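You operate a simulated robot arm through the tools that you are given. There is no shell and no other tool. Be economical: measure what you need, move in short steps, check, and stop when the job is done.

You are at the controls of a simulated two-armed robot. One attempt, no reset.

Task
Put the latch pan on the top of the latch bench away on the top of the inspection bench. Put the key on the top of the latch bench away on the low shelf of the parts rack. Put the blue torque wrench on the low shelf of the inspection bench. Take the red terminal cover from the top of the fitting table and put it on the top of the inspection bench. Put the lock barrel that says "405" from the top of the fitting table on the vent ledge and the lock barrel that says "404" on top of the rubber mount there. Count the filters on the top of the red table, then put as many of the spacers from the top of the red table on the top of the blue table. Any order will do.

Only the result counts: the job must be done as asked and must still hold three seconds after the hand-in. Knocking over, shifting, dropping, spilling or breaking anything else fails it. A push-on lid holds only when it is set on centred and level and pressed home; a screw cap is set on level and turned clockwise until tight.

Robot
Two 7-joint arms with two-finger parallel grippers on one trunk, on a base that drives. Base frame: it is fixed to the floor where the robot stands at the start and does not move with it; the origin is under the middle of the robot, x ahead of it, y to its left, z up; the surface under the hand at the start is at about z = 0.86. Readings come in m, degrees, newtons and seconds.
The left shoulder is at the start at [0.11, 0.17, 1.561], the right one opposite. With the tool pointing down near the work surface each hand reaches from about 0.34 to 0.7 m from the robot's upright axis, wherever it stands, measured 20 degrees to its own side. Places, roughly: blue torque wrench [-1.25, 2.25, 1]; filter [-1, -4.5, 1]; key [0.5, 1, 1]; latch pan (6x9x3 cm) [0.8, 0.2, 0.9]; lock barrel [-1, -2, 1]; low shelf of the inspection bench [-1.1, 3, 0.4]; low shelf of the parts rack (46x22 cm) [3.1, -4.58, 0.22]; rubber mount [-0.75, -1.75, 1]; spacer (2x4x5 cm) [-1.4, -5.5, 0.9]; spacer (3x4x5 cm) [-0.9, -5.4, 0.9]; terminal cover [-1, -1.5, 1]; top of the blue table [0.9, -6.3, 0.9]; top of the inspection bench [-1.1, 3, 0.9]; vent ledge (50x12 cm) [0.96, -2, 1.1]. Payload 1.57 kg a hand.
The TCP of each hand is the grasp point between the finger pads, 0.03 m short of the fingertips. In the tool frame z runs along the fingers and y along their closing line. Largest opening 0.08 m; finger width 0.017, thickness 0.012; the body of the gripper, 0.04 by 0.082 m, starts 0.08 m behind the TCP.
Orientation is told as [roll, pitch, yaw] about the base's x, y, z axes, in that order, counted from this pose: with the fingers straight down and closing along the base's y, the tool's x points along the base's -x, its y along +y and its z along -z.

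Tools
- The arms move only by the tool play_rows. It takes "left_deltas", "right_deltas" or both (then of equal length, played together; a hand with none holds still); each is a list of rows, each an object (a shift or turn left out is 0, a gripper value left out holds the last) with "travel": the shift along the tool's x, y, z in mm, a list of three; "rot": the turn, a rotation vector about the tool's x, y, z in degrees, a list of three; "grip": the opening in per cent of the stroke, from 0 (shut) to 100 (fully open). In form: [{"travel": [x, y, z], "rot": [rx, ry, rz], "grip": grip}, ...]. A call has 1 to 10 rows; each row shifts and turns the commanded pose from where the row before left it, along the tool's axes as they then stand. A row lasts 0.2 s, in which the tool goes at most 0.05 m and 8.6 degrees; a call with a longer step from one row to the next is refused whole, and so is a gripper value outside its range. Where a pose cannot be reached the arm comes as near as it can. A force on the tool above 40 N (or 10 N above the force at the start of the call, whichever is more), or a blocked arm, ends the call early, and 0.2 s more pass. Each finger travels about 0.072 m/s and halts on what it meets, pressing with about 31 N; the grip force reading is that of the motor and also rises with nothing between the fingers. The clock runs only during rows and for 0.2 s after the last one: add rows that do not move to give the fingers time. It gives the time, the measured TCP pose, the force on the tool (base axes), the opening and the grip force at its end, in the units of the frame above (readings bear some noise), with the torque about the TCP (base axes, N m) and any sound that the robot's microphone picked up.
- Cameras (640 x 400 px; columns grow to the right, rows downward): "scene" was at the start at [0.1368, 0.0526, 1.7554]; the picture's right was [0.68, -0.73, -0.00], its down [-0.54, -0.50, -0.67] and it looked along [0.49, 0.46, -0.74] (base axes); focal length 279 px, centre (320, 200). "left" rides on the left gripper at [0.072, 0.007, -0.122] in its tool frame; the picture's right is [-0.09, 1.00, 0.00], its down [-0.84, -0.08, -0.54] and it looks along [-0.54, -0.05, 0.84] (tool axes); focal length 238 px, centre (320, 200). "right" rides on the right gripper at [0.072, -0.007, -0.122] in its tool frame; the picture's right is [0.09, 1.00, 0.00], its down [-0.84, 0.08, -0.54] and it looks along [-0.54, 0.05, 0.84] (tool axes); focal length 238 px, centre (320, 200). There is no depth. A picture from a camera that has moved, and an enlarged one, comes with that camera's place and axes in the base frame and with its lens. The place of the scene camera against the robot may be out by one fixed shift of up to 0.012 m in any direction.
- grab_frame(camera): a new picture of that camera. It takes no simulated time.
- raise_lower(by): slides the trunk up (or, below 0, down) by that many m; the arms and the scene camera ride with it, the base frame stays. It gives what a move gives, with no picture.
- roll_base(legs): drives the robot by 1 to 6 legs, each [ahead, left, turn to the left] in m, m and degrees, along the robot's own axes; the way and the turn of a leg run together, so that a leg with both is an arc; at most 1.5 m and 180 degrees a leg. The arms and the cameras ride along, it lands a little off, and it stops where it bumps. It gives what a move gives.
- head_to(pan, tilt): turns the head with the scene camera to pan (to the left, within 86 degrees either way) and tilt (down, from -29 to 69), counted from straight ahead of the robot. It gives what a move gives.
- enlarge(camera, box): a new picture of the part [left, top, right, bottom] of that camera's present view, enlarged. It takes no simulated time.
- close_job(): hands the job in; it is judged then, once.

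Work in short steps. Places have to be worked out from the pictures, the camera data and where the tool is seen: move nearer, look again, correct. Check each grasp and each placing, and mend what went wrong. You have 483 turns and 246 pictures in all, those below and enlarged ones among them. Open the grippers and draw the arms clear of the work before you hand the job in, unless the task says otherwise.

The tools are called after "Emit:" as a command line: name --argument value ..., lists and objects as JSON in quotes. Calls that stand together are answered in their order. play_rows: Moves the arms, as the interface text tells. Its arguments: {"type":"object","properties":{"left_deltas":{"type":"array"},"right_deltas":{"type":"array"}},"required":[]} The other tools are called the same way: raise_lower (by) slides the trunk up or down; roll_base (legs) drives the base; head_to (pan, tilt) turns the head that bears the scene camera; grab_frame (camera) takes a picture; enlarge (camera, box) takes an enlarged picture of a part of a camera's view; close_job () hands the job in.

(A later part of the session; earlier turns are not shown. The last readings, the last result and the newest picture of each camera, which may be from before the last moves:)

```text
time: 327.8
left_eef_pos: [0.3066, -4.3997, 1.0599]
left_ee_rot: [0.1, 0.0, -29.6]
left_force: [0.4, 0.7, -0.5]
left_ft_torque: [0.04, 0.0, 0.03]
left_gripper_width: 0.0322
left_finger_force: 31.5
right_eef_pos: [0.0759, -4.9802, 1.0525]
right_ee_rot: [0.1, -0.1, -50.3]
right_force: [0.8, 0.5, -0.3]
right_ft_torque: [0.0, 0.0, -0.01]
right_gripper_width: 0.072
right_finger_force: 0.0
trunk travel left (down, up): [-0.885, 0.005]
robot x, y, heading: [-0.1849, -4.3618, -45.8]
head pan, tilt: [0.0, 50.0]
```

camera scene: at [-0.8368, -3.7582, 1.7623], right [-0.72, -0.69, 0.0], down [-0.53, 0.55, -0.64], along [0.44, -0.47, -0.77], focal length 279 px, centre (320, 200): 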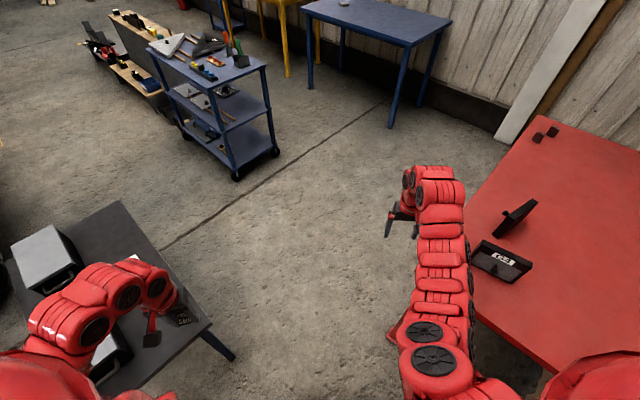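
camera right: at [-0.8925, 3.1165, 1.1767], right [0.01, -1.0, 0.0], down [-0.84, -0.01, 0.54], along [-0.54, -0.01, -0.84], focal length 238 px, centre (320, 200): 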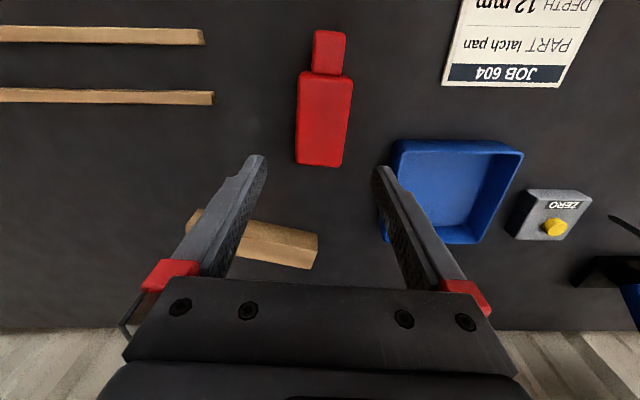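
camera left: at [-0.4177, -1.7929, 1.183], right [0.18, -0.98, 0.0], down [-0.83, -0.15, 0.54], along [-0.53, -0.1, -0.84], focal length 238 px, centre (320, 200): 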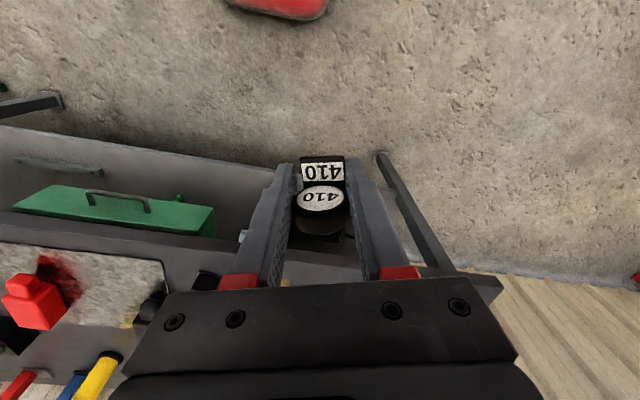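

Through. Turn along the table and then face it.

Emit:
roll_base --legs '[[0, 0, -44], [0.75, 0.1, 0], [0, 0, -90]]'

Emit:
head_to --pan 0 --tilt 40

Emit:
grab_frame --camera "scene"

```text
time: 337.6
left_eef_pos: [-0.4411, -5.4574, 1.0592]
left_ee_rot: [0.1, 0.1, -162.0]
left_force: [-0.1, -0.3, -1.3]
left_ft_torque: [-0.02, -0.02, 0.01]
left_gripper_width: 0.0323
left_finger_force: 31.1
right_eef_pos: [-0.712, -4.8968, 1.0526]
right_ee_rot: [0.2, -0.1, 177.3]
right_force: [-0.8, 0.8, 0.4]
right_ft_torque: [0.01, 0.02, 0.0]
right_gripper_width: 0.072
right_finger_force: 0.1
trunk travel left (down, up): [-0.885, 0.005]
robot x, y, heading: [-0.0824, -5.1216, -178.1]
head pan, tilt: [0.0, 50.0]
```

```text
time: 338.3
left_eef_pos: [-0.4394, -5.4569, 1.0591]
left_ee_rot: [0.2, 0.1, -162.1]
left_force: [0.5, 0.1, -0.3]
left_ft_torque: [-0.02, -0.03, 0.02]
left_gripper_width: 0.0321
left_finger_force: 30.8
right_eef_pos: [-0.7124, -4.8968, 1.0522]
right_ee_rot: [0.1, 0.0, 177.3]
right_force: [-0.5, 0.2, 0.0]
right_ft_torque: [-0.02, 0.01, 0.03]
right_gripper_width: 0.0721
right_finger_force: 0.1
trunk travel left (down, up): [-0.885, 0.005]
robot x, y, heading: [-0.0792, -5.1226, -178.3]
head pan, tilt: [0.0, 40.0]
```

```text
132 pictures are left
camera scene: at [-0.2488, -5.1263, 1.7764], right [-0.03, 1.0, 0.0], down [0.64, 0.02, -0.77], along [-0.77, -0.02, -0.64], focal length 279 px, centre (320, 200)
```

scene: 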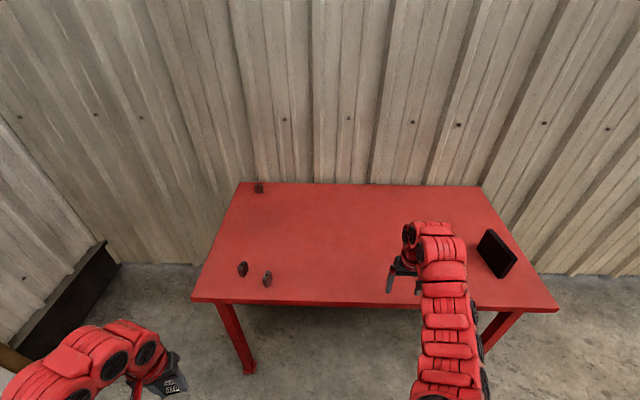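

Emit:
enlarge --camera "scene" --box '[220, 170, 300, 300]'

Emit:
enlarge --camera "scene" --box '[380, 180, 560, 310]'

Emit:
grab_frame --camera "right"

```text
3.08 times, centred on (260, 235) of scene
camera zoom: at [-0.2488, -5.1263, 1.7764], right [-0.03, 1.0, 0.0], down [0.64, 0.02, -0.77], along [-0.77, -0.02, -0.64], focal length 858 px, centre (505, 92)
```

zoom: 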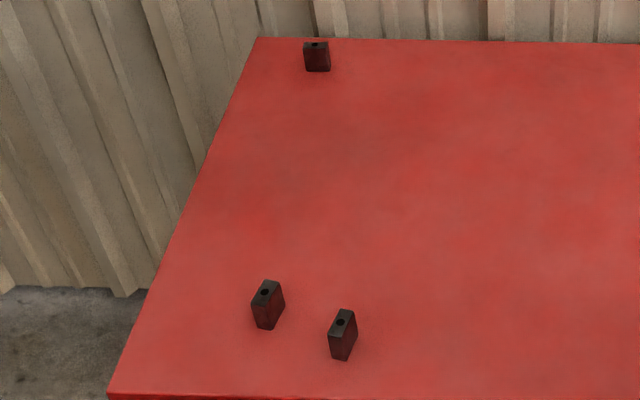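

```text
3.08 times, centred on (470, 245) of scene
camera zoom: at [-0.2488, -5.1263, 1.7764], right [-0.03, 1.0, 0.0], down [0.64, 0.02, -0.77], along [-0.77, -0.02, -0.64], focal length 858 px, centre (-142, 62)
```

zoom: 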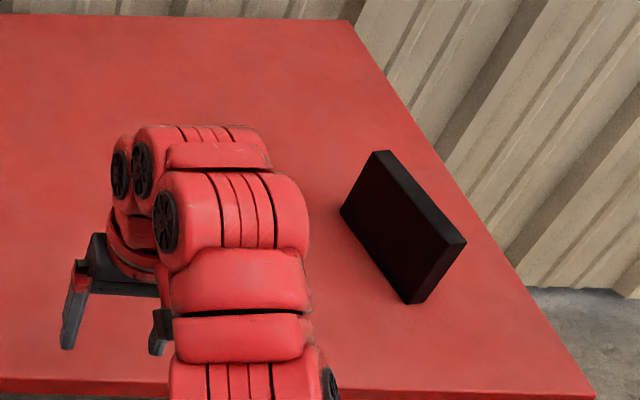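

```text
129 pictures are left
camera right: at [-0.6395, -4.8932, 1.1758], right [0.05, -1.0, 0.0], down [-0.84, -0.04, 0.54], along [-0.54, -0.03, -0.84], focal length 238 px, centre (320, 200)
```

right: 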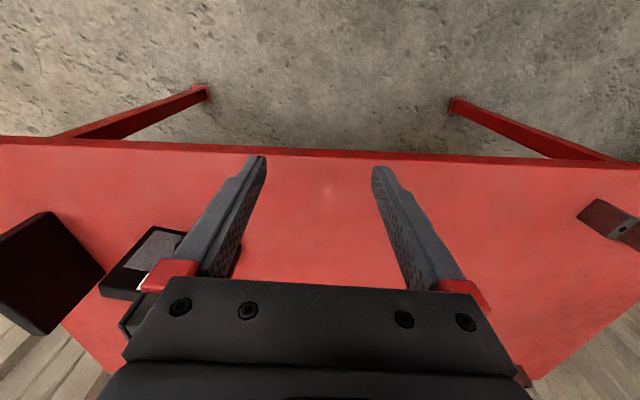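

Three spacers are seen. I need a clear look at the filter end; move the robot toward it.

Emit:
roll_base --legs '[[0, -0.25, -1.8]]'

Emit:
grab_frame --camera "right"

Emit:
grab_frame --camera "scene"

```text
time: 340.2
left_eef_pos: [-0.4557, -5.1982, 1.0598]
left_ee_rot: [0.1, 0.1, -163.7]
left_force: [-0.4, -0.3, -0.7]
left_ft_torque: [-0.02, -0.01, 0.0]
left_gripper_width: 0.0326
left_finger_force: 31.0
right_eef_pos: [-0.71, -4.6305, 1.0519]
right_ee_rot: [0.1, 0.0, 175.7]
right_force: [0.0, -0.4, -0.1]
right_ft_torque: [-0.01, -0.01, -0.04]
right_gripper_width: 0.0721
right_finger_force: 0.0
trunk travel left (down, up): [-0.885, 0.005]
robot x, y, heading: [-0.0862, -4.8692, -180.1]
head pan, tilt: [0.0, 40.0]
```

```text
128 pictures are left
camera right: at [-0.6373, -4.6287, 1.176], right [0.02, -1.0, 0.0], down [-0.84, -0.01, 0.54], along [-0.54, -0.01, -0.84], focal length 238 px, centre (320, 200)
```

right: 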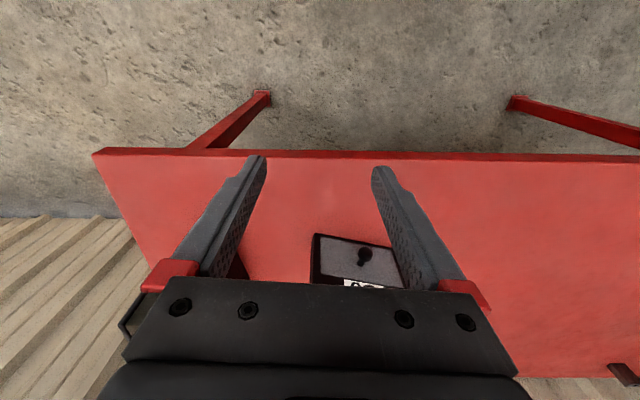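

```text
127 pictures are left
camera scene: at [-0.2534, -4.8734, 1.7764], right [0.0, 1.0, 0.0], down [0.64, 0.0, -0.77], along [-0.77, 0.0, -0.64], focal length 279 px, centre (320, 200)
```

scene: 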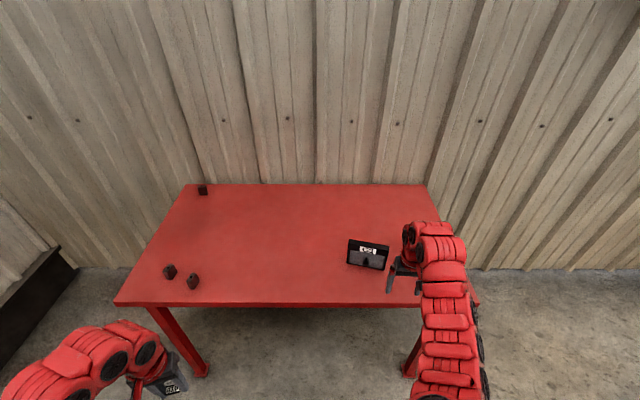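

Emit:
enlarge --camera "scene" --box '[330, 225, 410, 285]'

Emit:
roll_base --legs '[[-0.15, 0.55, 0]]'

Emit:
head_to --pan -30 --tilt 30

Emit:
grab_frame --camera "scene"

```text
6.67 times, centred on (370, 255) of scene
camera zoom: at [-0.2534, -4.8734, 1.7764], right [0.0, 1.0, 0.0], down [0.64, 0.0, -0.77], along [-0.77, 0.0, -0.64], focal length 1858 px, centre (-13, -167)
```

zoom: 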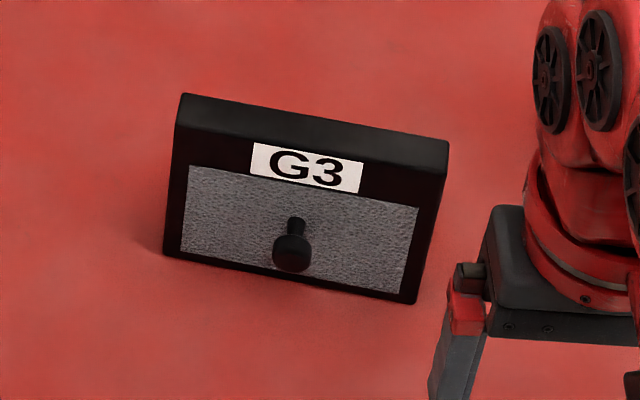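

```text
time: 343.4
left_eef_pos: [-0.3032, -5.7439, 1.0605]
left_ee_rot: [0.2, 0.1, -163.7]
left_force: [0.7, -0.1, -0.7]
left_ft_torque: [-0.02, -0.01, 0.01]
left_gripper_width: 0.0324
left_finger_force: 30.9
right_eef_pos: [-0.5605, -5.1786, 1.0514]
right_ee_rot: [0.0, 0.0, 175.7]
right_force: [-0.4, 0.0, 0.4]
right_ft_torque: [0.0, -0.03, 0.0]
right_gripper_width: 0.0721
right_finger_force: 0.0
trunk travel left (down, up): [-0.885, 0.005]
robot x, y, heading: [0.0629, -5.4228, -179.8]
head pan, tilt: [0.0, 40.0]
```

```text
time: 344.4
left_eef_pos: [-0.3042, -5.7471, 1.0594]
left_ee_rot: [0.3, 0.1, -163.7]
left_force: [-0.6, 0.3, -0.7]
left_ft_torque: [-0.01, 0.01, 0.0]
left_gripper_width: 0.0327
left_finger_force: 31.2
right_eef_pos: [-0.5595, -5.1791, 1.0527]
right_ee_rot: [0.1, 0.0, 175.7]
right_force: [0.2, 0.5, 0.5]
right_ft_torque: [0.01, -0.02, 0.03]
right_gripper_width: 0.0719
right_finger_force: 0.1
trunk travel left (down, up): [-0.885, 0.005]
robot x, y, heading: [0.0648, -5.4181, -179.5]
head pan, tilt: [-30.0, 30.0]
```

```text
125 pictures are left
camera scene: at [-0.0959, -5.3756, 1.7917], right [0.5, 0.87, 0.0], down [0.43, -0.25, -0.87], along [-0.75, 0.43, -0.5], focal length 279 px, centre (320, 200)
```

scene: 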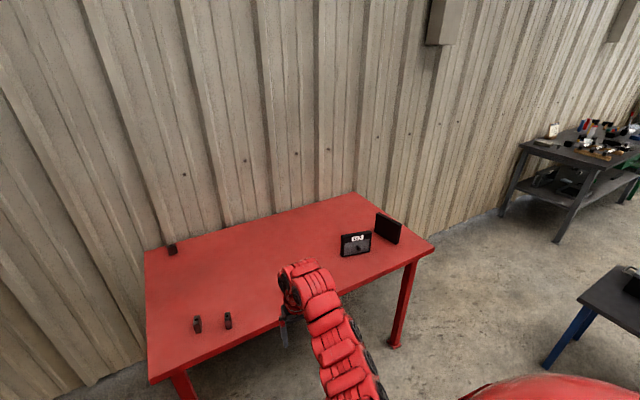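

Emit:
enlarge --camera "scene" --box '[320, 195, 440, 275]'

Emit:
enlarge --camera "scene" --box '[140, 230, 260, 350]'

```text
5.00 times, centred on (380, 235) of scene
camera zoom: at [-0.0959, -5.3756, 1.7917], right [0.5, 0.87, 0.0], down [0.43, -0.25, -0.87], along [-0.75, 0.43, -0.5], focal length 1394 px, centre (20, 25)
```

zoom: 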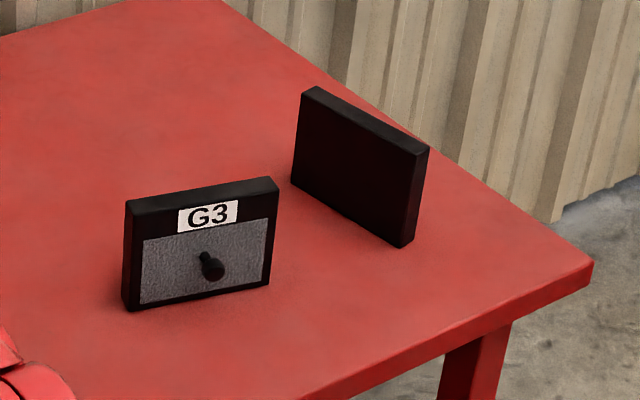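

```text
3.33 times, centred on (200, 290) of scene
camera zoom: at [-0.0959, -5.3756, 1.7917], right [0.5, 0.87, 0.0], down [0.43, -0.25, -0.87], along [-0.75, 0.43, -0.5], focal length 929 px, centre (720, -100)
```

zoom: 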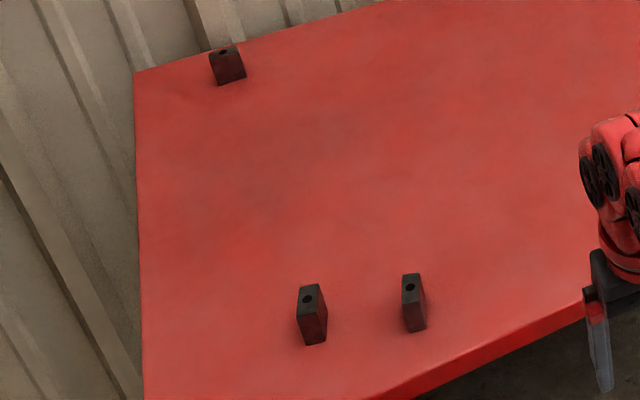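

One filter is clearly "G3"; the other panel is seen from behind. I verify its other face before deciding the count.

Emit:
roll_base --legs '[[0, -1.25, 0]]'

Emit:
head_to --pan 5 --tilt 35

Emit:
grab_frame --camera "scene"

```text
time: 350.6
left_eef_pos: [-0.3048, -4.5091, 1.0594]
left_ee_rot: [0.1, 0.1, -164.3]
left_force: [-0.4, 0.1, -1.0]
left_ft_torque: [-0.02, -0.02, -0.01]
left_gripper_width: 0.0325
left_finger_force: 31.4
right_eef_pos: [-0.5537, -3.9384, 1.0526]
right_ee_rot: [0.1, 0.0, 175.1]
right_force: [0.4, -0.2, 1.0]
right_ft_torque: [-0.04, 0.02, -0.02]
right_gripper_width: 0.0719
right_finger_force: 0.1
trunk travel left (down, up): [-0.885, 0.005]
robot x, y, heading: [0.0712, -4.1873, 179.6]
head pan, tilt: [-30.0, 30.0]
```

```text
time: 351.6
left_eef_pos: [-0.3046, -4.5111, 1.0592]
left_ee_rot: [0.2, 0.2, -164.4]
left_force: [-0.1, -0.6, 0.0]
left_ft_torque: [0.01, -0.03, -0.02]
left_gripper_width: 0.0321
left_finger_force: 30.4
right_eef_pos: [-0.5544, -3.9384, 1.0526]
right_ee_rot: [0.1, 0.0, 175.1]
right_force: [-0.2, 0.0, 0.7]
right_ft_torque: [0.04, 0.05, 0.03]
right_gripper_width: 0.0723
right_finger_force: 0.0
trunk travel left (down, up): [-0.885, 0.005]
robot x, y, heading: [0.065, -4.1869, 179.4]
head pan, tilt: [5.0, 35.0]
```

```text
122 pictures are left
camera scene: at [-0.1027, -4.1946, 1.784], right [-0.08, 1.0, 0.0], down [0.57, 0.04, -0.82], along [-0.82, -0.06, -0.57], focal length 279 px, centre (320, 200)
```

scene: 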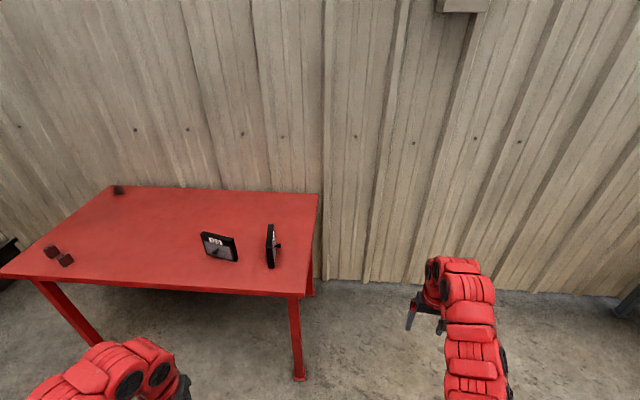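

Emit:
enlarge --camera "scene" --box '[180, 210, 300, 285]'

```text
5.33 times, centred on (240, 248) of scene
camera zoom: at [-0.1027, -4.1946, 1.784], right [-0.08, 1.0, 0.0], down [0.57, 0.04, -0.82], along [-0.82, -0.06, -0.57], focal length 1487 px, centre (747, -53)
```

zoom: 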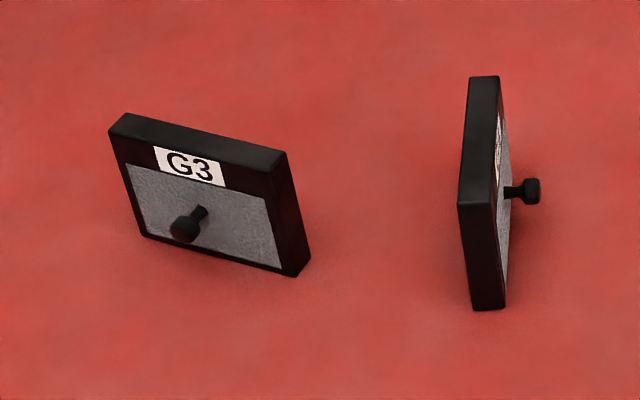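

Two filters confirmed → two of the three spacers move. Drive to the near pair of spacers.

Emit:
roll_base --legs '[[0, 1.35, 0.6], [0.3, 0, 0]]'

Emit:
head_to --pan 0 --tilt 50

Emit:
grab_frame --camera "right"

Emit:
grab_frame --camera "scene"

```text
time: 359.9
left_eef_pos: [-0.6118, -5.8289, 1.0598]
left_ee_rot: [0.1, 0.0, -165.0]
left_force: [0.5, -0.2, -1.0]
left_ft_torque: [0.0, -0.01, 0.0]
left_gripper_width: 0.0321
left_finger_force: 30.8
right_eef_pos: [-0.855, -5.2555, 1.0525]
right_ee_rot: [0.1, 0.0, 174.5]
right_force: [0.4, 0.2, 0.0]
right_ft_torque: [0.02, -0.04, -0.02]
right_gripper_width: 0.0721
right_finger_force: 0.0
trunk travel left (down, up): [-0.885, 0.005]
robot x, y, heading: [-0.2377, -5.5062, 179.2]
head pan, tilt: [5.0, 35.0]
```

```text
time: 360.6
left_eef_pos: [-0.6135, -5.8276, 1.0603]
left_ee_rot: [0.2, 0.1, -164.8]
left_force: [1.0, 0.7, -0.3]
left_ft_torque: [-0.02, 0.02, 0.01]
left_gripper_width: 0.0322
left_finger_force: 31.1
right_eef_pos: [-0.8559, -5.2562, 1.0513]
right_ee_rot: [0.1, 0.1, 174.5]
right_force: [0.0, -0.5, 0.3]
right_ft_torque: [0.03, -0.04, -0.05]
right_gripper_width: 0.0721
right_finger_force: 0.1
trunk travel left (down, up): [-0.885, 0.005]
robot x, y, heading: [-0.2401, -5.509, 179.2]
head pan, tilt: [0.0, 50.0]
```

```text
120 pictures are left
camera right: at [-0.7836, -5.2558, 1.1755], right [0.0, -1.0, 0.0], down [-0.84, 0.0, 0.54], along [-0.54, 0.0, -0.84], focal length 238 px, centre (320, 200)
```

right: 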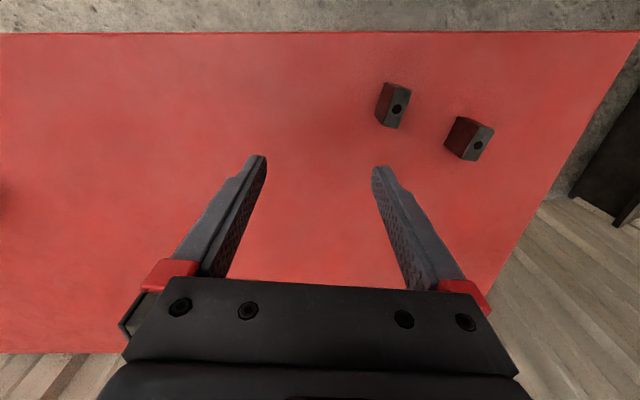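

```text
119 pictures are left
camera scene: at [-0.3973, -5.5081, 1.7622], right [0.02, 1.0, 0.0], down [0.77, -0.01, -0.64], along [-0.64, 0.01, -0.77], focal length 279 px, centre (320, 200)
```

scene: 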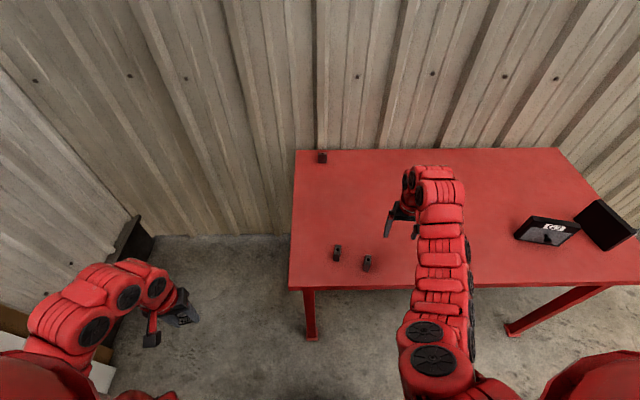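

Emit:
enlarge --camera "right" --box '[360, 70, 520, 170]'

```text
4.00 times, centred on (440, 120) of right
camera zoom: at [-0.7836, -5.2558, 1.1755], right [0.0, -1.0, 0.0], down [-0.84, 0.0, 0.54], along [-0.54, 0.0, -0.84], focal length 953 px, centre (-160, 520)
```

zoom: 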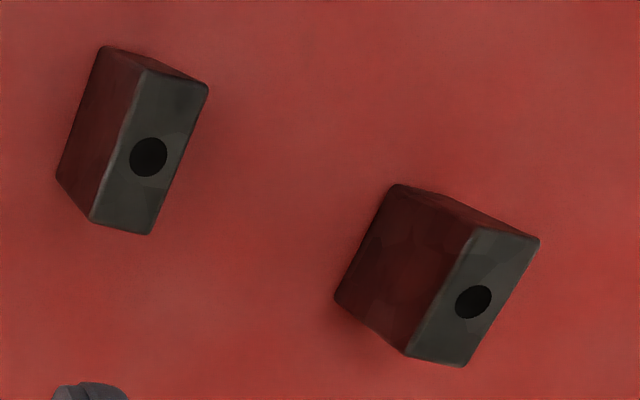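

Both near spacers are 2×4 footprints standing, rotated ≈−11°. Go over the first (B at −0.840,−5.339).

Emit:
play_rows --right_deltas '[{"travel": [12, 40, 0], "grip": 60}, {"travel": [11, 41, 0], "rot": [0, 0, 5.8]}, {"travel": [0, 0, 40]}, {"travel": [0, 0, 40]}, {}]'

Emit:
grab_frame --camera "right"

```text
time: 361.8
left_eef_pos: [-0.6136, -5.8291, 1.06]
left_ee_rot: [0.1, 0.1, -164.9]
left_force: [0.3, -0.5, -0.9]
left_ft_torque: [-0.02, 0.0, 0.02]
left_gripper_width: 0.0323
left_finger_force: 30.8
right_eef_pos: [-0.8415, -5.3399, 0.975]
right_ee_rot: [0.2, 0.1, 168.8]
right_force: [0.4, -0.5, -0.5]
right_ft_torque: [0.0, 0.01, 0.01]
right_gripper_width: 0.0482
right_finger_force: 0.0
trunk travel left (down, up): [-0.885, 0.005]
robot x, y, heading: [-0.236, -5.5058, 179.2]
head pan, tilt: [0.0, 50.0]
```

```text
117 pictures are left
camera right: at [-0.7677, -5.3471, 1.0978], right [-0.1, -0.99, 0.0], down [-0.84, 0.09, 0.54], along [-0.54, 0.06, -0.84], focal length 238 px, centre (320, 200)
```

right: 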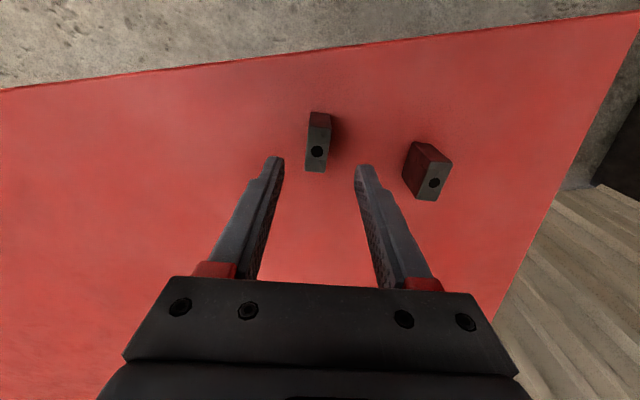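

Emit:
play_rows --right_deltas '[{"travel": [0, -3, 35]}, {"travel": [0, 0, 30]}, {"travel": [0, 0, 14]}, {}, {"grip": 0}, {"grip": 0}, {"grip": 0}, {"grip": 0}, {"grip": 0}]'

Emit:
play_rows --right_deltas '[{"travel": [0, 0, -20]}, {"travel": [0, 0, -40]}, {"travel": [0, 0, -40]}, {"travel": [0, 0, -40]}, {}]'

Emit:
grab_frame --camera "right"

```text
time: 363.8
left_eef_pos: [-0.6129, -5.8293, 1.06]
left_ee_rot: [0.0, 0.1, -164.9]
left_force: [-0.3, -0.4, 0.4]
left_ft_torque: [-0.02, -0.01, 0.03]
left_gripper_width: 0.0323
left_finger_force: 31.0
right_eef_pos: [-0.8395, -5.336, 0.8947]
right_ee_rot: [0.1, 0.0, 168.7]
right_force: [0.8, -1.1, 1.0]
right_ft_torque: [0.01, 0.06, 0.0]
right_gripper_width: 0.0187
right_finger_force: 31.2
trunk travel left (down, up): [-0.885, 0.005]
robot x, y, heading: [-0.2367, -5.5111, 179.0]
head pan, tilt: [0.0, 50.0]
```

```text
time: 365.0
left_eef_pos: [-0.6125, -5.8293, 1.0594]
left_ee_rot: [0.2, 0.1, -164.9]
left_force: [0.4, 0.1, -0.4]
left_ft_torque: [0.01, 0.0, 0.01]
left_gripper_width: 0.0324
left_finger_force: 31.0
right_eef_pos: [-0.839, -5.3344, 1.0357]
right_ee_rot: [0.0, 0.1, 168.7]
right_force: [-0.1, -0.5, -3.6]
right_ft_torque: [-0.01, -0.03, -0.01]
right_gripper_width: 0.0189
right_finger_force: 31.3
trunk travel left (down, up): [-0.885, 0.005]
robot x, y, heading: [-0.2383, -5.5089, 179.4]
head pan, tilt: [0.0, 50.0]
```

```text
116 pictures are left
camera right: at [-0.7672, -5.3418, 1.159], right [-0.1, -0.99, 0.0], down [-0.84, 0.09, 0.54], along [-0.54, 0.05, -0.84], focal length 238 px, centre (320, 200)
```

right: 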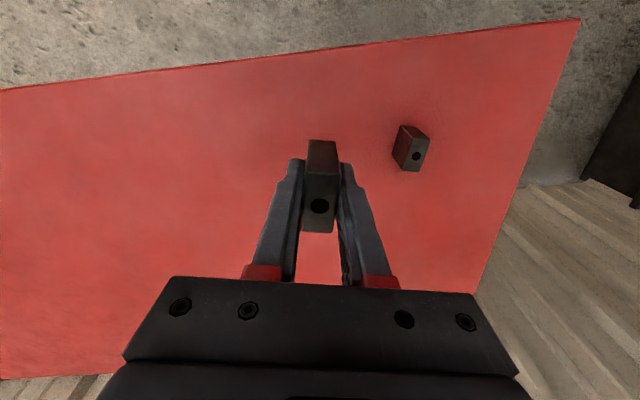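

Spacer held. Now back off and turn toward the blue table.

Emit:
roll_base --legs '[[-0.45, 0, 0], [0, 0, 90], [0, 0.35, 0]]'

Emit:
head_to --pan 0 --tilt 45

Emit:
grab_frame --camera "scene"

```text
time: 373.4
left_eef_pos: [0.8745, -5.8981, 1.059]
left_ee_rot: [0.2, 0.0, -74.9]
left_force: [0.6, 0.8, -0.4]
left_ft_torque: [0.02, -0.01, 0.0]
left_gripper_width: 0.0268
left_finger_force: 31.3
right_eef_pos: [0.3805, -6.1246, 1.0356]
right_ee_rot: [0.1, 0.1, -101.2]
right_force: [0.4, 0.5, -2.8]
right_ft_torque: [-0.03, 0.03, -0.03]
right_gripper_width: 0.0188
right_finger_force: 31.3
trunk travel left (down, up): [-0.885, 0.005]
robot x, y, heading: [0.5513, -5.5215, -90.7]
head pan, tilt: [0.0, 50.0]
```

```text
time: 374.1
left_eef_pos: [0.8747, -5.8972, 1.0597]
left_ee_rot: [0.1, 0.1, -74.8]
left_force: [-0.1, 0.3, 0.3]
left_ft_torque: [0.03, 0.02, 0.0]
left_gripper_width: 0.0266
left_finger_force: 30.4
right_eef_pos: [0.3821, -6.1245, 1.0351]
right_ee_rot: [0.1, 0.1, -101.0]
right_force: [-0.4, -0.8, -3.1]
right_ft_torque: [0.05, 0.03, 0.01]
right_gripper_width: 0.0187
right_finger_force: 31.1
trunk travel left (down, up): [-0.885, 0.005]
robot x, y, heading: [0.5524, -5.5232, -91.2]
head pan, tilt: [0.0, 45.0]
```

```text
115 pictures are left
camera scene: at [0.5514, -5.6858, 1.7691], right [-1.0, 0.01, 0.0], down [0.01, 0.71, -0.71], along [-0.01, -0.71, -0.71], focal length 279 px, centre (320, 200)
```

scene: 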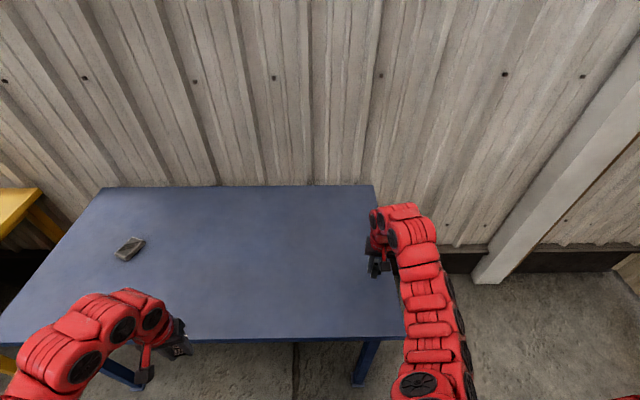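

The left grip opening changed (32→27 mm); check the key in the left camera.

Emit:
grab_frame --camera "left"

Emit:
enlarge --camera "scene" --box '[90, 290, 250, 390]'

```text
114 pictures are left
camera left: at [0.8632, -5.8262, 1.1822], right [0.98, 0.17, 0.0], down [0.14, -0.83, 0.54], along [0.1, -0.53, -0.84], focal length 238 px, centre (320, 200)
```

left: 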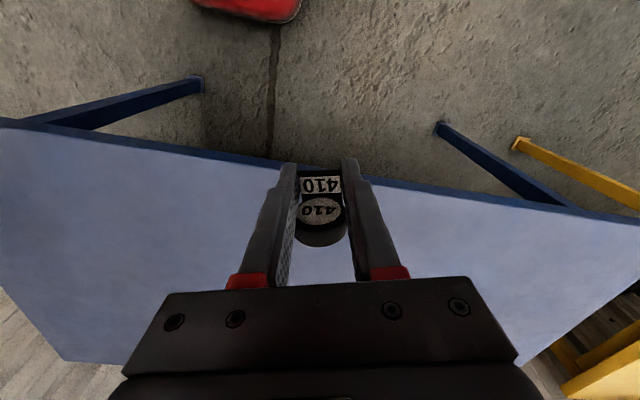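

```text
4.00 times, centred on (170, 340) of scene
camera zoom: at [0.5514, -5.6858, 1.7691], right [-1.0, 0.01, 0.0], down [0.01, 0.71, -0.71], along [-0.01, -0.71, -0.71], focal length 1115 px, centre (920, -360)
```

zoom: 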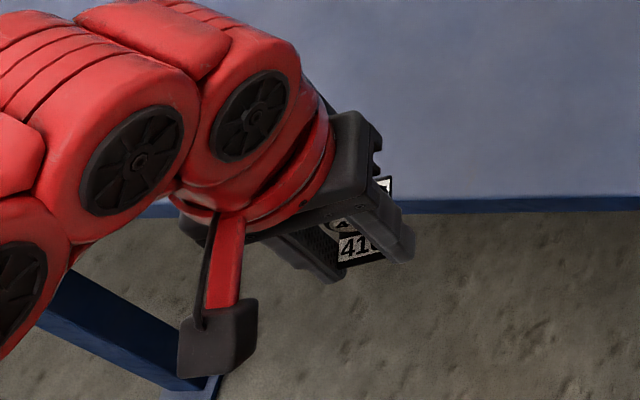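

The key slid about 1 cm forward in the grip. I'll place the spacer, then set the key down upright on the blue table and regrasp it. Drive up to the table.

Emit:
roll_base --legs '[[0.14, 0.2, 1]]'

Emit:
grab_frame --camera "right"

Emit:
grab_frame --camera "left"

```text
time: 375.9
left_eef_pos: [1.0761, -6.033, 1.0605]
left_ee_rot: [0.2, 0.1, -73.8]
left_force: [-0.2, -0.1, -0.6]
left_ft_torque: [0.05, -0.04, -0.01]
left_gripper_width: 0.0266
left_finger_force: 30.9
right_eef_pos: [0.5868, -6.268, 1.0345]
right_ee_rot: [0.1, 0.0, -100.2]
right_force: [0.2, 0.2, -2.7]
right_ft_torque: [0.03, 0.03, 0.01]
right_gripper_width: 0.0187
right_finger_force: 30.9
trunk travel left (down, up): [-0.885, 0.005]
robot x, y, heading: [0.7521, -5.6619, -89.9]
head pan, tilt: [0.0, 45.0]
```

```text
112 pictures are left
camera right: at [0.5932, -6.1967, 1.159], right [1.0, -0.09, 0.0], down [-0.07, -0.84, 0.54], along [-0.05, -0.54, -0.84], focal length 238 px, centre (320, 200)
```

right: 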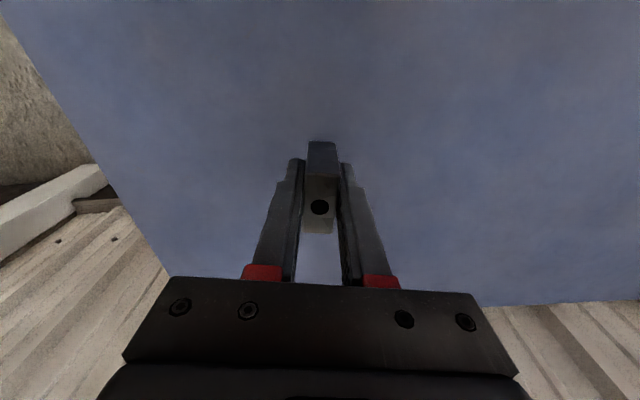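

```text
111 pictures are left
camera left: at [1.0633, -5.9624, 1.1827], right [0.98, 0.19, 0.0], down [0.16, -0.83, 0.54], along [0.1, -0.53, -0.84], focal length 238 px, centre (320, 200)
```

left: 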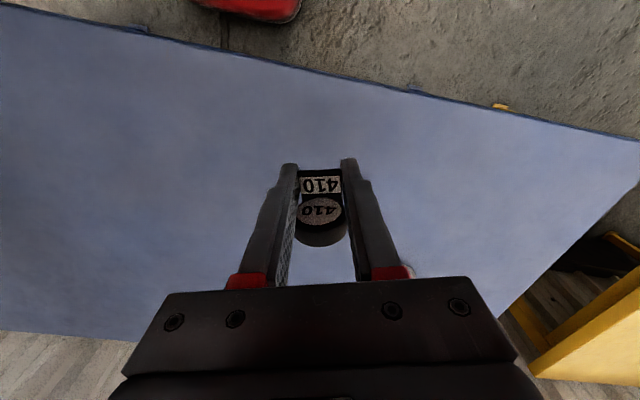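

Lower the spacer.

Emit:
play_rows --right_deltas '[{"travel": [0, 0, 45]}, {"travel": [0, 0, 45]}, {"travel": [0, 0, 30]}, {"travel": [0, 0, 8]}, {}]'

Emit:
play_rows --right_deltas '[{"travel": [0, 0, 2]}, {"travel": [0, 0, 2]}, {"travel": [0, 0, 2]}, {"travel": [0, 0, 2]}, {"travel": [0, 0, 2]}, {}]'

```text
time: 377.1
left_eef_pos: [1.078, -6.0325, 1.059]
left_ee_rot: [0.2, 0.2, -73.9]
left_force: [-0.4, -0.1, -1.4]
left_ft_torque: [0.01, -0.03, 0.0]
left_gripper_width: 0.0267
left_finger_force: 30.8
right_eef_pos: [0.5873, -6.2702, 0.9078]
right_ee_rot: [0.1, 0.0, -100.1]
right_force: [0.9, -1.0, -2.9]
right_ft_torque: [0.0, 0.0, -0.01]
right_gripper_width: 0.0188
right_finger_force: 31.2
trunk travel left (down, up): [-0.885, 0.005]
robot x, y, heading: [0.7509, -5.6617, -89.9]
head pan, tilt: [0.0, 45.0]
```

```text
time: 378.4
left_eef_pos: [1.0775, -6.0347, 1.0597]
left_ee_rot: [0.2, 0.2, -73.9]
left_force: [0.4, -0.4, -0.1]
left_ft_torque: [0.01, 0.0, -0.01]
left_gripper_width: 0.027
left_finger_force: 31.2
right_eef_pos: [0.5871, -6.2695, 0.8964]
right_ee_rot: [0.1, 0.2, -100.3]
right_force: [0.1, -0.4, -2.9]
right_ft_torque: [-0.01, 0.03, 0.0]
right_gripper_width: 0.0188
right_finger_force: 31.0
trunk travel left (down, up): [-0.885, 0.005]
robot x, y, heading: [0.7508, -5.6644, -90.1]
head pan, tilt: [0.0, 45.0]
```

Emit:
play_rows --right_deltas '[{"travel": [0, 0, 2]}, {"travel": [0, 0, 2]}, {"travel": [0, 0, 2]}, {}]'

```text
time: 379.4
left_eef_pos: [1.0773, -6.031, 1.0599]
left_ee_rot: [0.1, -0.1, -74.0]
left_force: [0.2, 0.1, -0.3]
left_ft_torque: [0.04, -0.04, 0.02]
left_gripper_width: 0.0267
left_finger_force: 30.8
right_eef_pos: [0.5874, -6.2681, 0.892]
right_ee_rot: [0.1, -0.2, -100.3]
right_force: [-4.8, -1.5, 20.6]
right_ft_torque: [-0.06, 0.22, -0.02]
right_gripper_width: 0.0188
right_finger_force: 31.2
trunk travel left (down, up): [-0.885, 0.005]
robot x, y, heading: [0.7514, -5.665, -90.1]
head pan, tilt: [0.0, 45.0]
```

Contact. Release, rise; and look at result.

Emit:
play_rows --right_deltas '[{"travel": [0, 0, -1.5]}, {"grip": 35}, {"grip": 50}, {"grip": 60}, {"travel": [0, 0, -25]}, {"travel": [0, 0, -45]}, {"travel": [0, 0, -45]}, {"travel": [0, 0, -40]}]'

Emit:
grab_frame --camera "right"

```text
time: 381.2
left_eef_pos: [1.0758, -6.0337, 1.0609]
left_ee_rot: [0.2, 0.1, -74.0]
left_force: [-1.1, -1.0, -1.0]
left_ft_torque: [0.01, -0.04, 0.04]
left_gripper_width: 0.0268
left_finger_force: 31.1
right_eef_pos: [0.5859, -6.2716, 1.0472]
right_ee_rot: [0.1, 0.1, -100.5]
right_force: [-0.3, 0.3, 0.7]
right_ft_torque: [-0.02, 0.0, -0.03]
right_gripper_width: 0.0481
right_finger_force: 0.1
trunk travel left (down, up): [-0.885, 0.005]
robot x, y, heading: [0.7515, -5.6632, -89.9]
head pan, tilt: [0.0, 45.0]
```

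```text
110 pictures are left
camera right: at [0.5924, -6.1985, 1.1711], right [1.0, -0.09, 0.0], down [-0.07, -0.84, 0.54], along [-0.05, -0.54, -0.84], focal length 238 px, centre (320, 200)
```

right: 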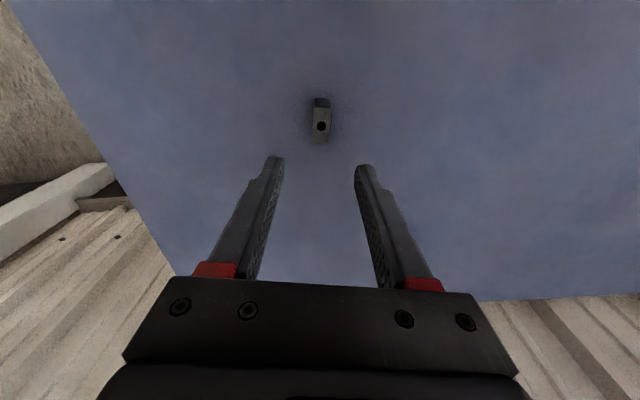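

First spacer is on the blue table. Now extend the left hand over the table and lower the key.

Emit:
play_rows --left_deltas '[{"travel": [-42, -12, 0]}, {"travel": [-42, -12, 0]}, {"travel": [-40, -12, 0]}, {"travel": [0, 0, 45]}, {"travel": [0, 0, 45]}, {"travel": [0, 0, 45]}, {"travel": [0, 0, 10]}, {}]'

Emit:
grab_frame --camera "left"

Emit:
head_to --pan 35 --tilt 55

Emit:
grab_frame --camera "scene"

```text
time: 383.1
left_eef_pos: [1.0772, -6.1606, 0.9141]
left_ee_rot: [0.3, 0.0, -73.8]
left_force: [-1.4, 0.0, -0.2]
left_ft_torque: [-0.01, -0.01, 0.0]
left_gripper_width: 0.0268
left_finger_force: 31.0
right_eef_pos: [0.5872, -6.2713, 1.0472]
right_ee_rot: [0.1, 0.0, -100.3]
right_force: [-0.9, -1.0, -0.4]
right_ft_torque: [-0.02, 0.0, 0.0]
right_gripper_width: 0.0481
right_finger_force: 0.1
trunk travel left (down, up): [-0.885, 0.005]
robot x, y, heading: [0.7493, -5.6592, -89.9]
head pan, tilt: [0.0, 45.0]
```

```text
109 pictures are left
camera left: at [1.0639, -6.0907, 1.0364], right [0.98, 0.19, 0.0], down [0.16, -0.83, 0.54], along [0.1, -0.53, -0.84], focal length 238 px, centre (320, 200)
```

left: 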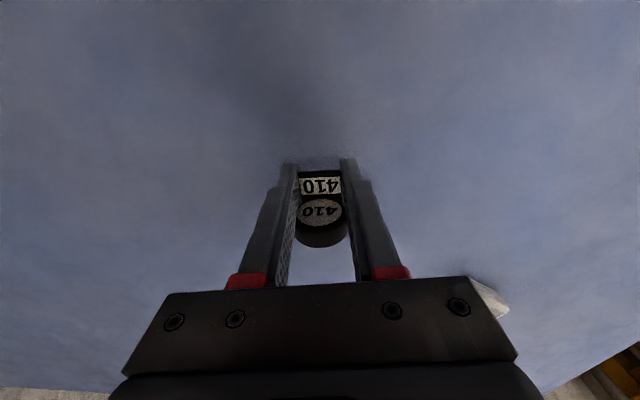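

```text
time: 384.1
left_eef_pos: [1.0776, -6.1614, 0.9139]
left_ee_rot: [0.2, 0.1, -73.9]
left_force: [0.3, 0.0, -0.3]
left_ft_torque: [0.01, -0.02, 0.02]
left_gripper_width: 0.0268
left_finger_force: 30.9
right_eef_pos: [0.5861, -6.2712, 1.0464]
right_ee_rot: [0.1, 0.1, -100.3]
right_force: [-0.5, -0.4, 0.9]
right_ft_torque: [0.0, -0.01, -0.01]
right_gripper_width: 0.048
right_finger_force: 0.1
trunk travel left (down, up): [-0.885, 0.005]
robot x, y, heading: [0.7512, -5.6642, -89.9]
head pan, tilt: [35.0, 55.0]
```

```text
108 pictures are left
camera scene: at [0.7911, -5.8048, 1.7557], right [-0.82, -0.57, 0.0], down [-0.47, 0.67, -0.57], along [0.33, -0.47, -0.82], focal length 279 px, centre (320, 200)
```

scene: 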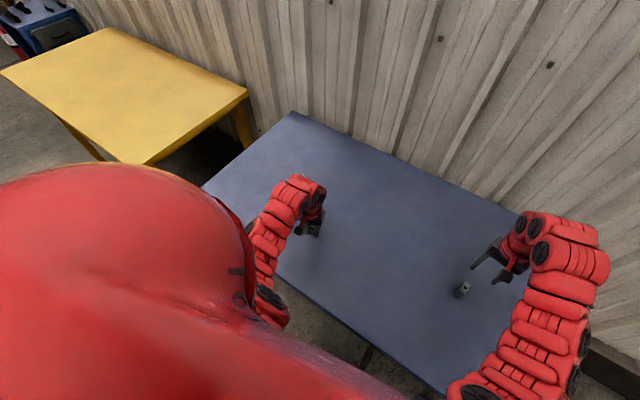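

Emit:
play_rows --left_deltas '[{"travel": [0, 0, 4]}, {"travel": [0, 0, 3]}, {"travel": [0, 0, 2]}, {"travel": [0, 0, 2]}, {"travel": [0, 0, 2]}, {}]'

```text
time: 385.5
left_eef_pos: [1.077, -6.1618, 0.9009]
left_ee_rot: [0.2, 0.1, -73.9]
left_force: [-0.9, 0.2, -0.3]
left_ft_torque: [0.02, -0.01, 0.01]
left_gripper_width: 0.027
left_finger_force: 31.3
right_eef_pos: [0.5872, -6.2714, 1.0474]
right_ee_rot: [0.1, 0.0, -100.4]
right_force: [0.4, 0.0, 0.9]
right_ft_torque: [0.0, 0.01, 0.02]
right_gripper_width: 0.0483
right_finger_force: 0.1
trunk travel left (down, up): [-0.885, 0.005]
robot x, y, heading: [0.7556, -5.663, -89.6]
head pan, tilt: [35.0, 55.0]
```

Emit:
play_rows --left_deltas '[{"travel": [0, 0, 2]}, {"travel": [0, 0, 2]}, {"travel": [0, 0, 2]}, {"travel": [0, 0, 2]}, {"travel": [0, 0, 2]}, {}]'

```text
time: 386.9
left_eef_pos: [1.0774, -6.1602, 0.8937]
left_ee_rot: [0.2, 0.0, -73.8]
left_force: [3.8, 1.9, 22.5]
left_ft_torque: [-0.3, -0.15, 0.04]
left_gripper_width: 0.0271
left_finger_force: 30.4
right_eef_pos: [0.5863, -6.2693, 1.0479]
right_ee_rot: [0.0, -0.1, -100.3]
right_force: [0.1, 0.6, 0.4]
right_ft_torque: [-0.03, -0.04, 0.0]
right_gripper_width: 0.0481
right_finger_force: 0.1
trunk travel left (down, up): [-0.885, 0.005]
robot x, y, heading: [0.7521, -5.6593, -90.0]
head pan, tilt: [35.0, 55.0]
```

Contact at about original height, so it stands on its blade. Release a little and look.

Emit:
play_rows --left_deltas '[{"travel": [0, 0, -1.5]}, {"grip": 38}, {"grip": 48}, {"grip": 60}, {}]'

Emit:
grab_frame --camera "left"

```text
time: 388.1
left_eef_pos: [1.0788, -6.161, 0.8923]
left_ee_rot: [0.2, 0.1, -73.9]
left_force: [0.4, 0.0, 0.1]
left_ft_torque: [-0.01, -0.02, -0.01]
left_gripper_width: 0.0478
left_finger_force: 0.1
right_eef_pos: [0.586, -6.2701, 1.0474]
right_ee_rot: [0.1, 0.1, -100.4]
right_force: [1.0, 0.2, 0.6]
right_ft_torque: [0.05, -0.01, 0.01]
right_gripper_width: 0.048
right_finger_force: 0.1
trunk travel left (down, up): [-0.885, 0.005]
robot x, y, heading: [0.7504, -5.661, -89.8]
head pan, tilt: [35.0, 55.0]
```

```text
107 pictures are left
camera left: at [1.0646, -6.0916, 1.0161], right [0.98, 0.19, 0.0], down [0.16, -0.83, 0.54], along [0.1, -0.53, -0.84], focal length 238 px, centre (320, 200)
```

left: 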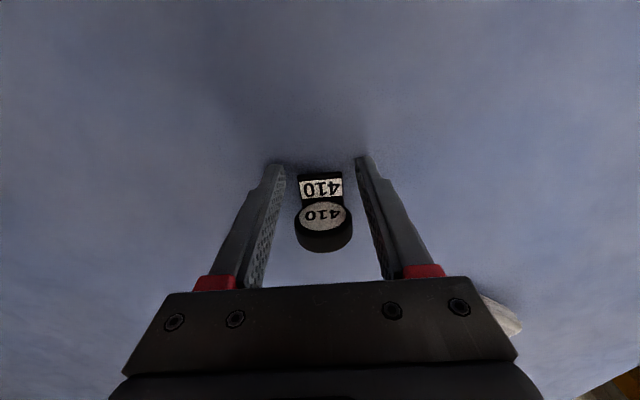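

Key stands upright. I'll regrasp it by the flat faces of its bow: rise, turn the left wrist 90°, and look.

Emit:
play_rows --left_deltas '[{"travel": [0, 0, -40]}, {"travel": [0, 0, -40]}, {"travel": [0, 0, -20], "rot": [0, 0, 8.5]}, {"rot": [0, 0, 8.5]}, {"rot": [0, 0, 8.5]}, {"rot": [0, 0, 8.5]}, {"rot": [0, 0, 8.5]}, {"rot": [0, 0, 8.5]}, {"rot": [0, 0, 8.5]}, {"rot": [0, 0, 8.5]}]'

Emit:
play_rows --left_deltas '[{"rot": [0, 0, 8.5]}, {"rot": [0, 0, 8.5]}, {"rot": [0, 0, 5]}, {}]'

Emit:
grab_frame --camera "left"

```text
time: 390.3
left_eef_pos: [1.0767, -6.1622, 0.9924]
left_ee_rot: [0.0, 0.2, -142.0]
left_force: [-0.2, -0.3, -0.9]
left_ft_torque: [-0.01, 0.0, 0.0]
left_gripper_width: 0.048
left_finger_force: 0.0
right_eef_pos: [0.5863, -6.2713, 1.0465]
right_ee_rot: [0.1, 0.0, -100.2]
right_force: [-1.8, 0.3, -0.7]
right_ft_torque: [0.01, -0.02, -0.05]
right_gripper_width: 0.0479
right_finger_force: 0.0
trunk travel left (down, up): [-0.885, 0.005]
robot x, y, heading: [0.7494, -5.6639, -89.8]
head pan, tilt: [35.0, 55.0]
```

```text
time: 391.3
left_eef_pos: [1.0769, -6.1634, 0.9929]
left_ee_rot: [-0.1, 0.2, -163.9]
left_force: [0.2, 0.2, -0.9]
left_ft_torque: [0.01, 0.02, 0.01]
left_gripper_width: 0.048
left_finger_force: 0.1
right_eef_pos: [0.586, -6.2711, 1.0471]
right_ee_rot: [0.1, 0.0, -100.4]
right_force: [0.1, 0.1, -0.1]
right_ft_torque: [-0.01, -0.01, 0.02]
right_gripper_width: 0.0481
right_finger_force: 0.1
trunk travel left (down, up): [-0.885, 0.005]
robot x, y, heading: [0.7492, -5.6623, -90.0]
head pan, tilt: [35.0, 55.0]
```

```text
106 pictures are left
camera left: at [1.1483, -6.1492, 1.1155], right [0.19, -0.98, 0.0], down [-0.83, -0.16, 0.54], along [-0.53, -0.1, -0.84], focal length 238 px, centre (320, 200)
```

left: 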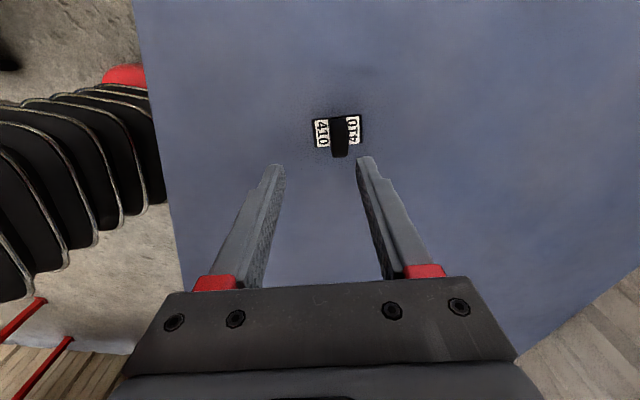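

Now the bow's flat sides face the fingers. Shift to centre and descend so the tips stay just above the flange.

Emit:
play_rows --left_deltas '[{"travel": [4.5, 15.8, 0]}, {"travel": [0, 0, 35]}, {"travel": [0, 0, 25]}, {"travel": [0, 0, 7]}, {}]'

Emit:
grab_frame --camera "left"

```text
time: 392.5
left_eef_pos: [1.0854, -6.1756, 0.9246]
left_ee_rot: [-0.2, 0.1, -163.8]
left_force: [0.2, -0.1, -0.1]
left_ft_torque: [0.01, 0.02, -0.02]
left_gripper_width: 0.0478
left_finger_force: 0.1
right_eef_pos: [0.5861, -6.2711, 1.047]
right_ee_rot: [0.1, -0.1, -100.3]
right_force: [-0.2, -0.2, 0.1]
right_ft_torque: [0.0, -0.02, 0.01]
right_gripper_width: 0.0481
right_finger_force: 0.0
trunk travel left (down, up): [-0.885, 0.005]
robot x, y, heading: [0.7502, -5.6639, -90.1]
head pan, tilt: [35.0, 55.0]
```

```text
105 pictures are left
camera left: at [1.1571, -6.1623, 1.0476], right [0.19, -0.98, 0.0], down [-0.83, -0.16, 0.54], along [-0.53, -0.1, -0.84], focal length 238 px, centre (320, 200)
```

left: 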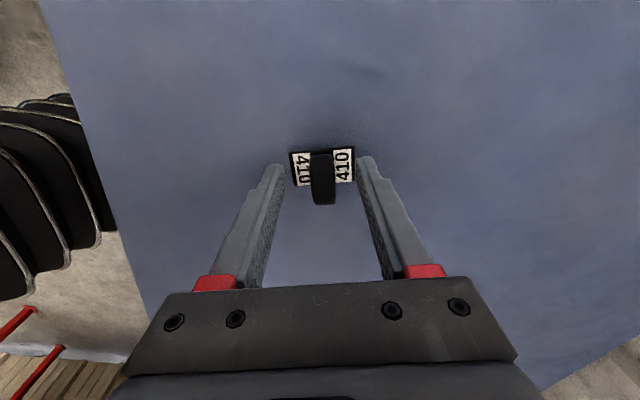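

Emit:
play_rows --left_deltas '[{"travel": [0, 0, -2]}, {"grip": 40}, {"grip": 25}, {"grip": 0}, {"grip": 0}, {"grip": 0}, {}]'

Emit:
grab_frame --camera "left"

```text
time: 394.1
left_eef_pos: [1.0862, -6.1756, 0.9284]
left_ee_rot: [-0.1, 0.2, -163.9]
left_force: [0.5, 0.3, 2.1]
left_ft_torque: [-0.02, 0.0, 0.0]
left_gripper_width: 0.0138
left_finger_force: 30.3
right_eef_pos: [0.5872, -6.2713, 1.0467]
right_ee_rot: [0.0, 0.0, -100.2]
right_force: [0.2, -1.2, 0.3]
right_ft_torque: [0.02, 0.04, 0.02]
right_gripper_width: 0.0482
right_finger_force: 0.1
trunk travel left (down, up): [-0.885, 0.005]
robot x, y, heading: [0.7506, -5.6648, -89.6]
head pan, tilt: [35.0, 55.0]
```

```text
104 pictures are left
camera left: at [1.1572, -6.1623, 1.0505], right [0.19, -0.98, 0.0], down [-0.83, -0.16, 0.54], along [-0.53, -0.1, -0.84], focal length 238 px, centre (320, 200)
```

left: 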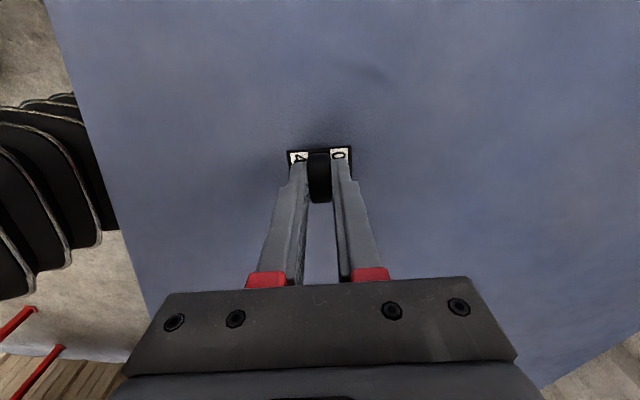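

Firm flat grip (13.8 mm). Lift and check.

Emit:
play_rows --left_deltas '[{"travel": [0, 0, -20]}, {"travel": [0, 0, -40]}, {"travel": [0, 0, -40]}, {"travel": [0, 0, -30]}, {}]'

Emit:
grab_frame --camera "left"

```text
time: 395.3
left_eef_pos: [1.0853, -6.1763, 1.0562]
left_ee_rot: [-0.2, 0.0, -163.8]
left_force: [-0.9, -0.7, -0.3]
left_ft_torque: [-0.01, -0.02, -0.02]
left_gripper_width: 0.0141
left_finger_force: 30.5
right_eef_pos: [0.5864, -6.2706, 1.047]
right_ee_rot: [0.1, -0.1, -100.3]
right_force: [0.6, -0.2, -0.4]
right_ft_torque: [0.0, -0.02, -0.01]
right_gripper_width: 0.0478
right_finger_force: 0.0
trunk travel left (down, up): [-0.885, 0.005]
robot x, y, heading: [0.7507, -5.6628, -89.7]
head pan, tilt: [35.0, 55.0]
```

```text
103 pictures are left
camera left: at [1.1566, -6.1629, 1.18], right [0.19, -0.98, 0.0], down [-0.83, -0.16, 0.54], along [-0.53, -0.1, -0.84], focal length 238 px, centre (320, 200)
```

left: 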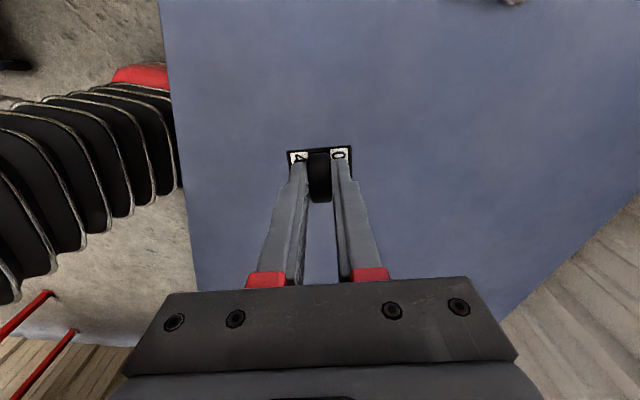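

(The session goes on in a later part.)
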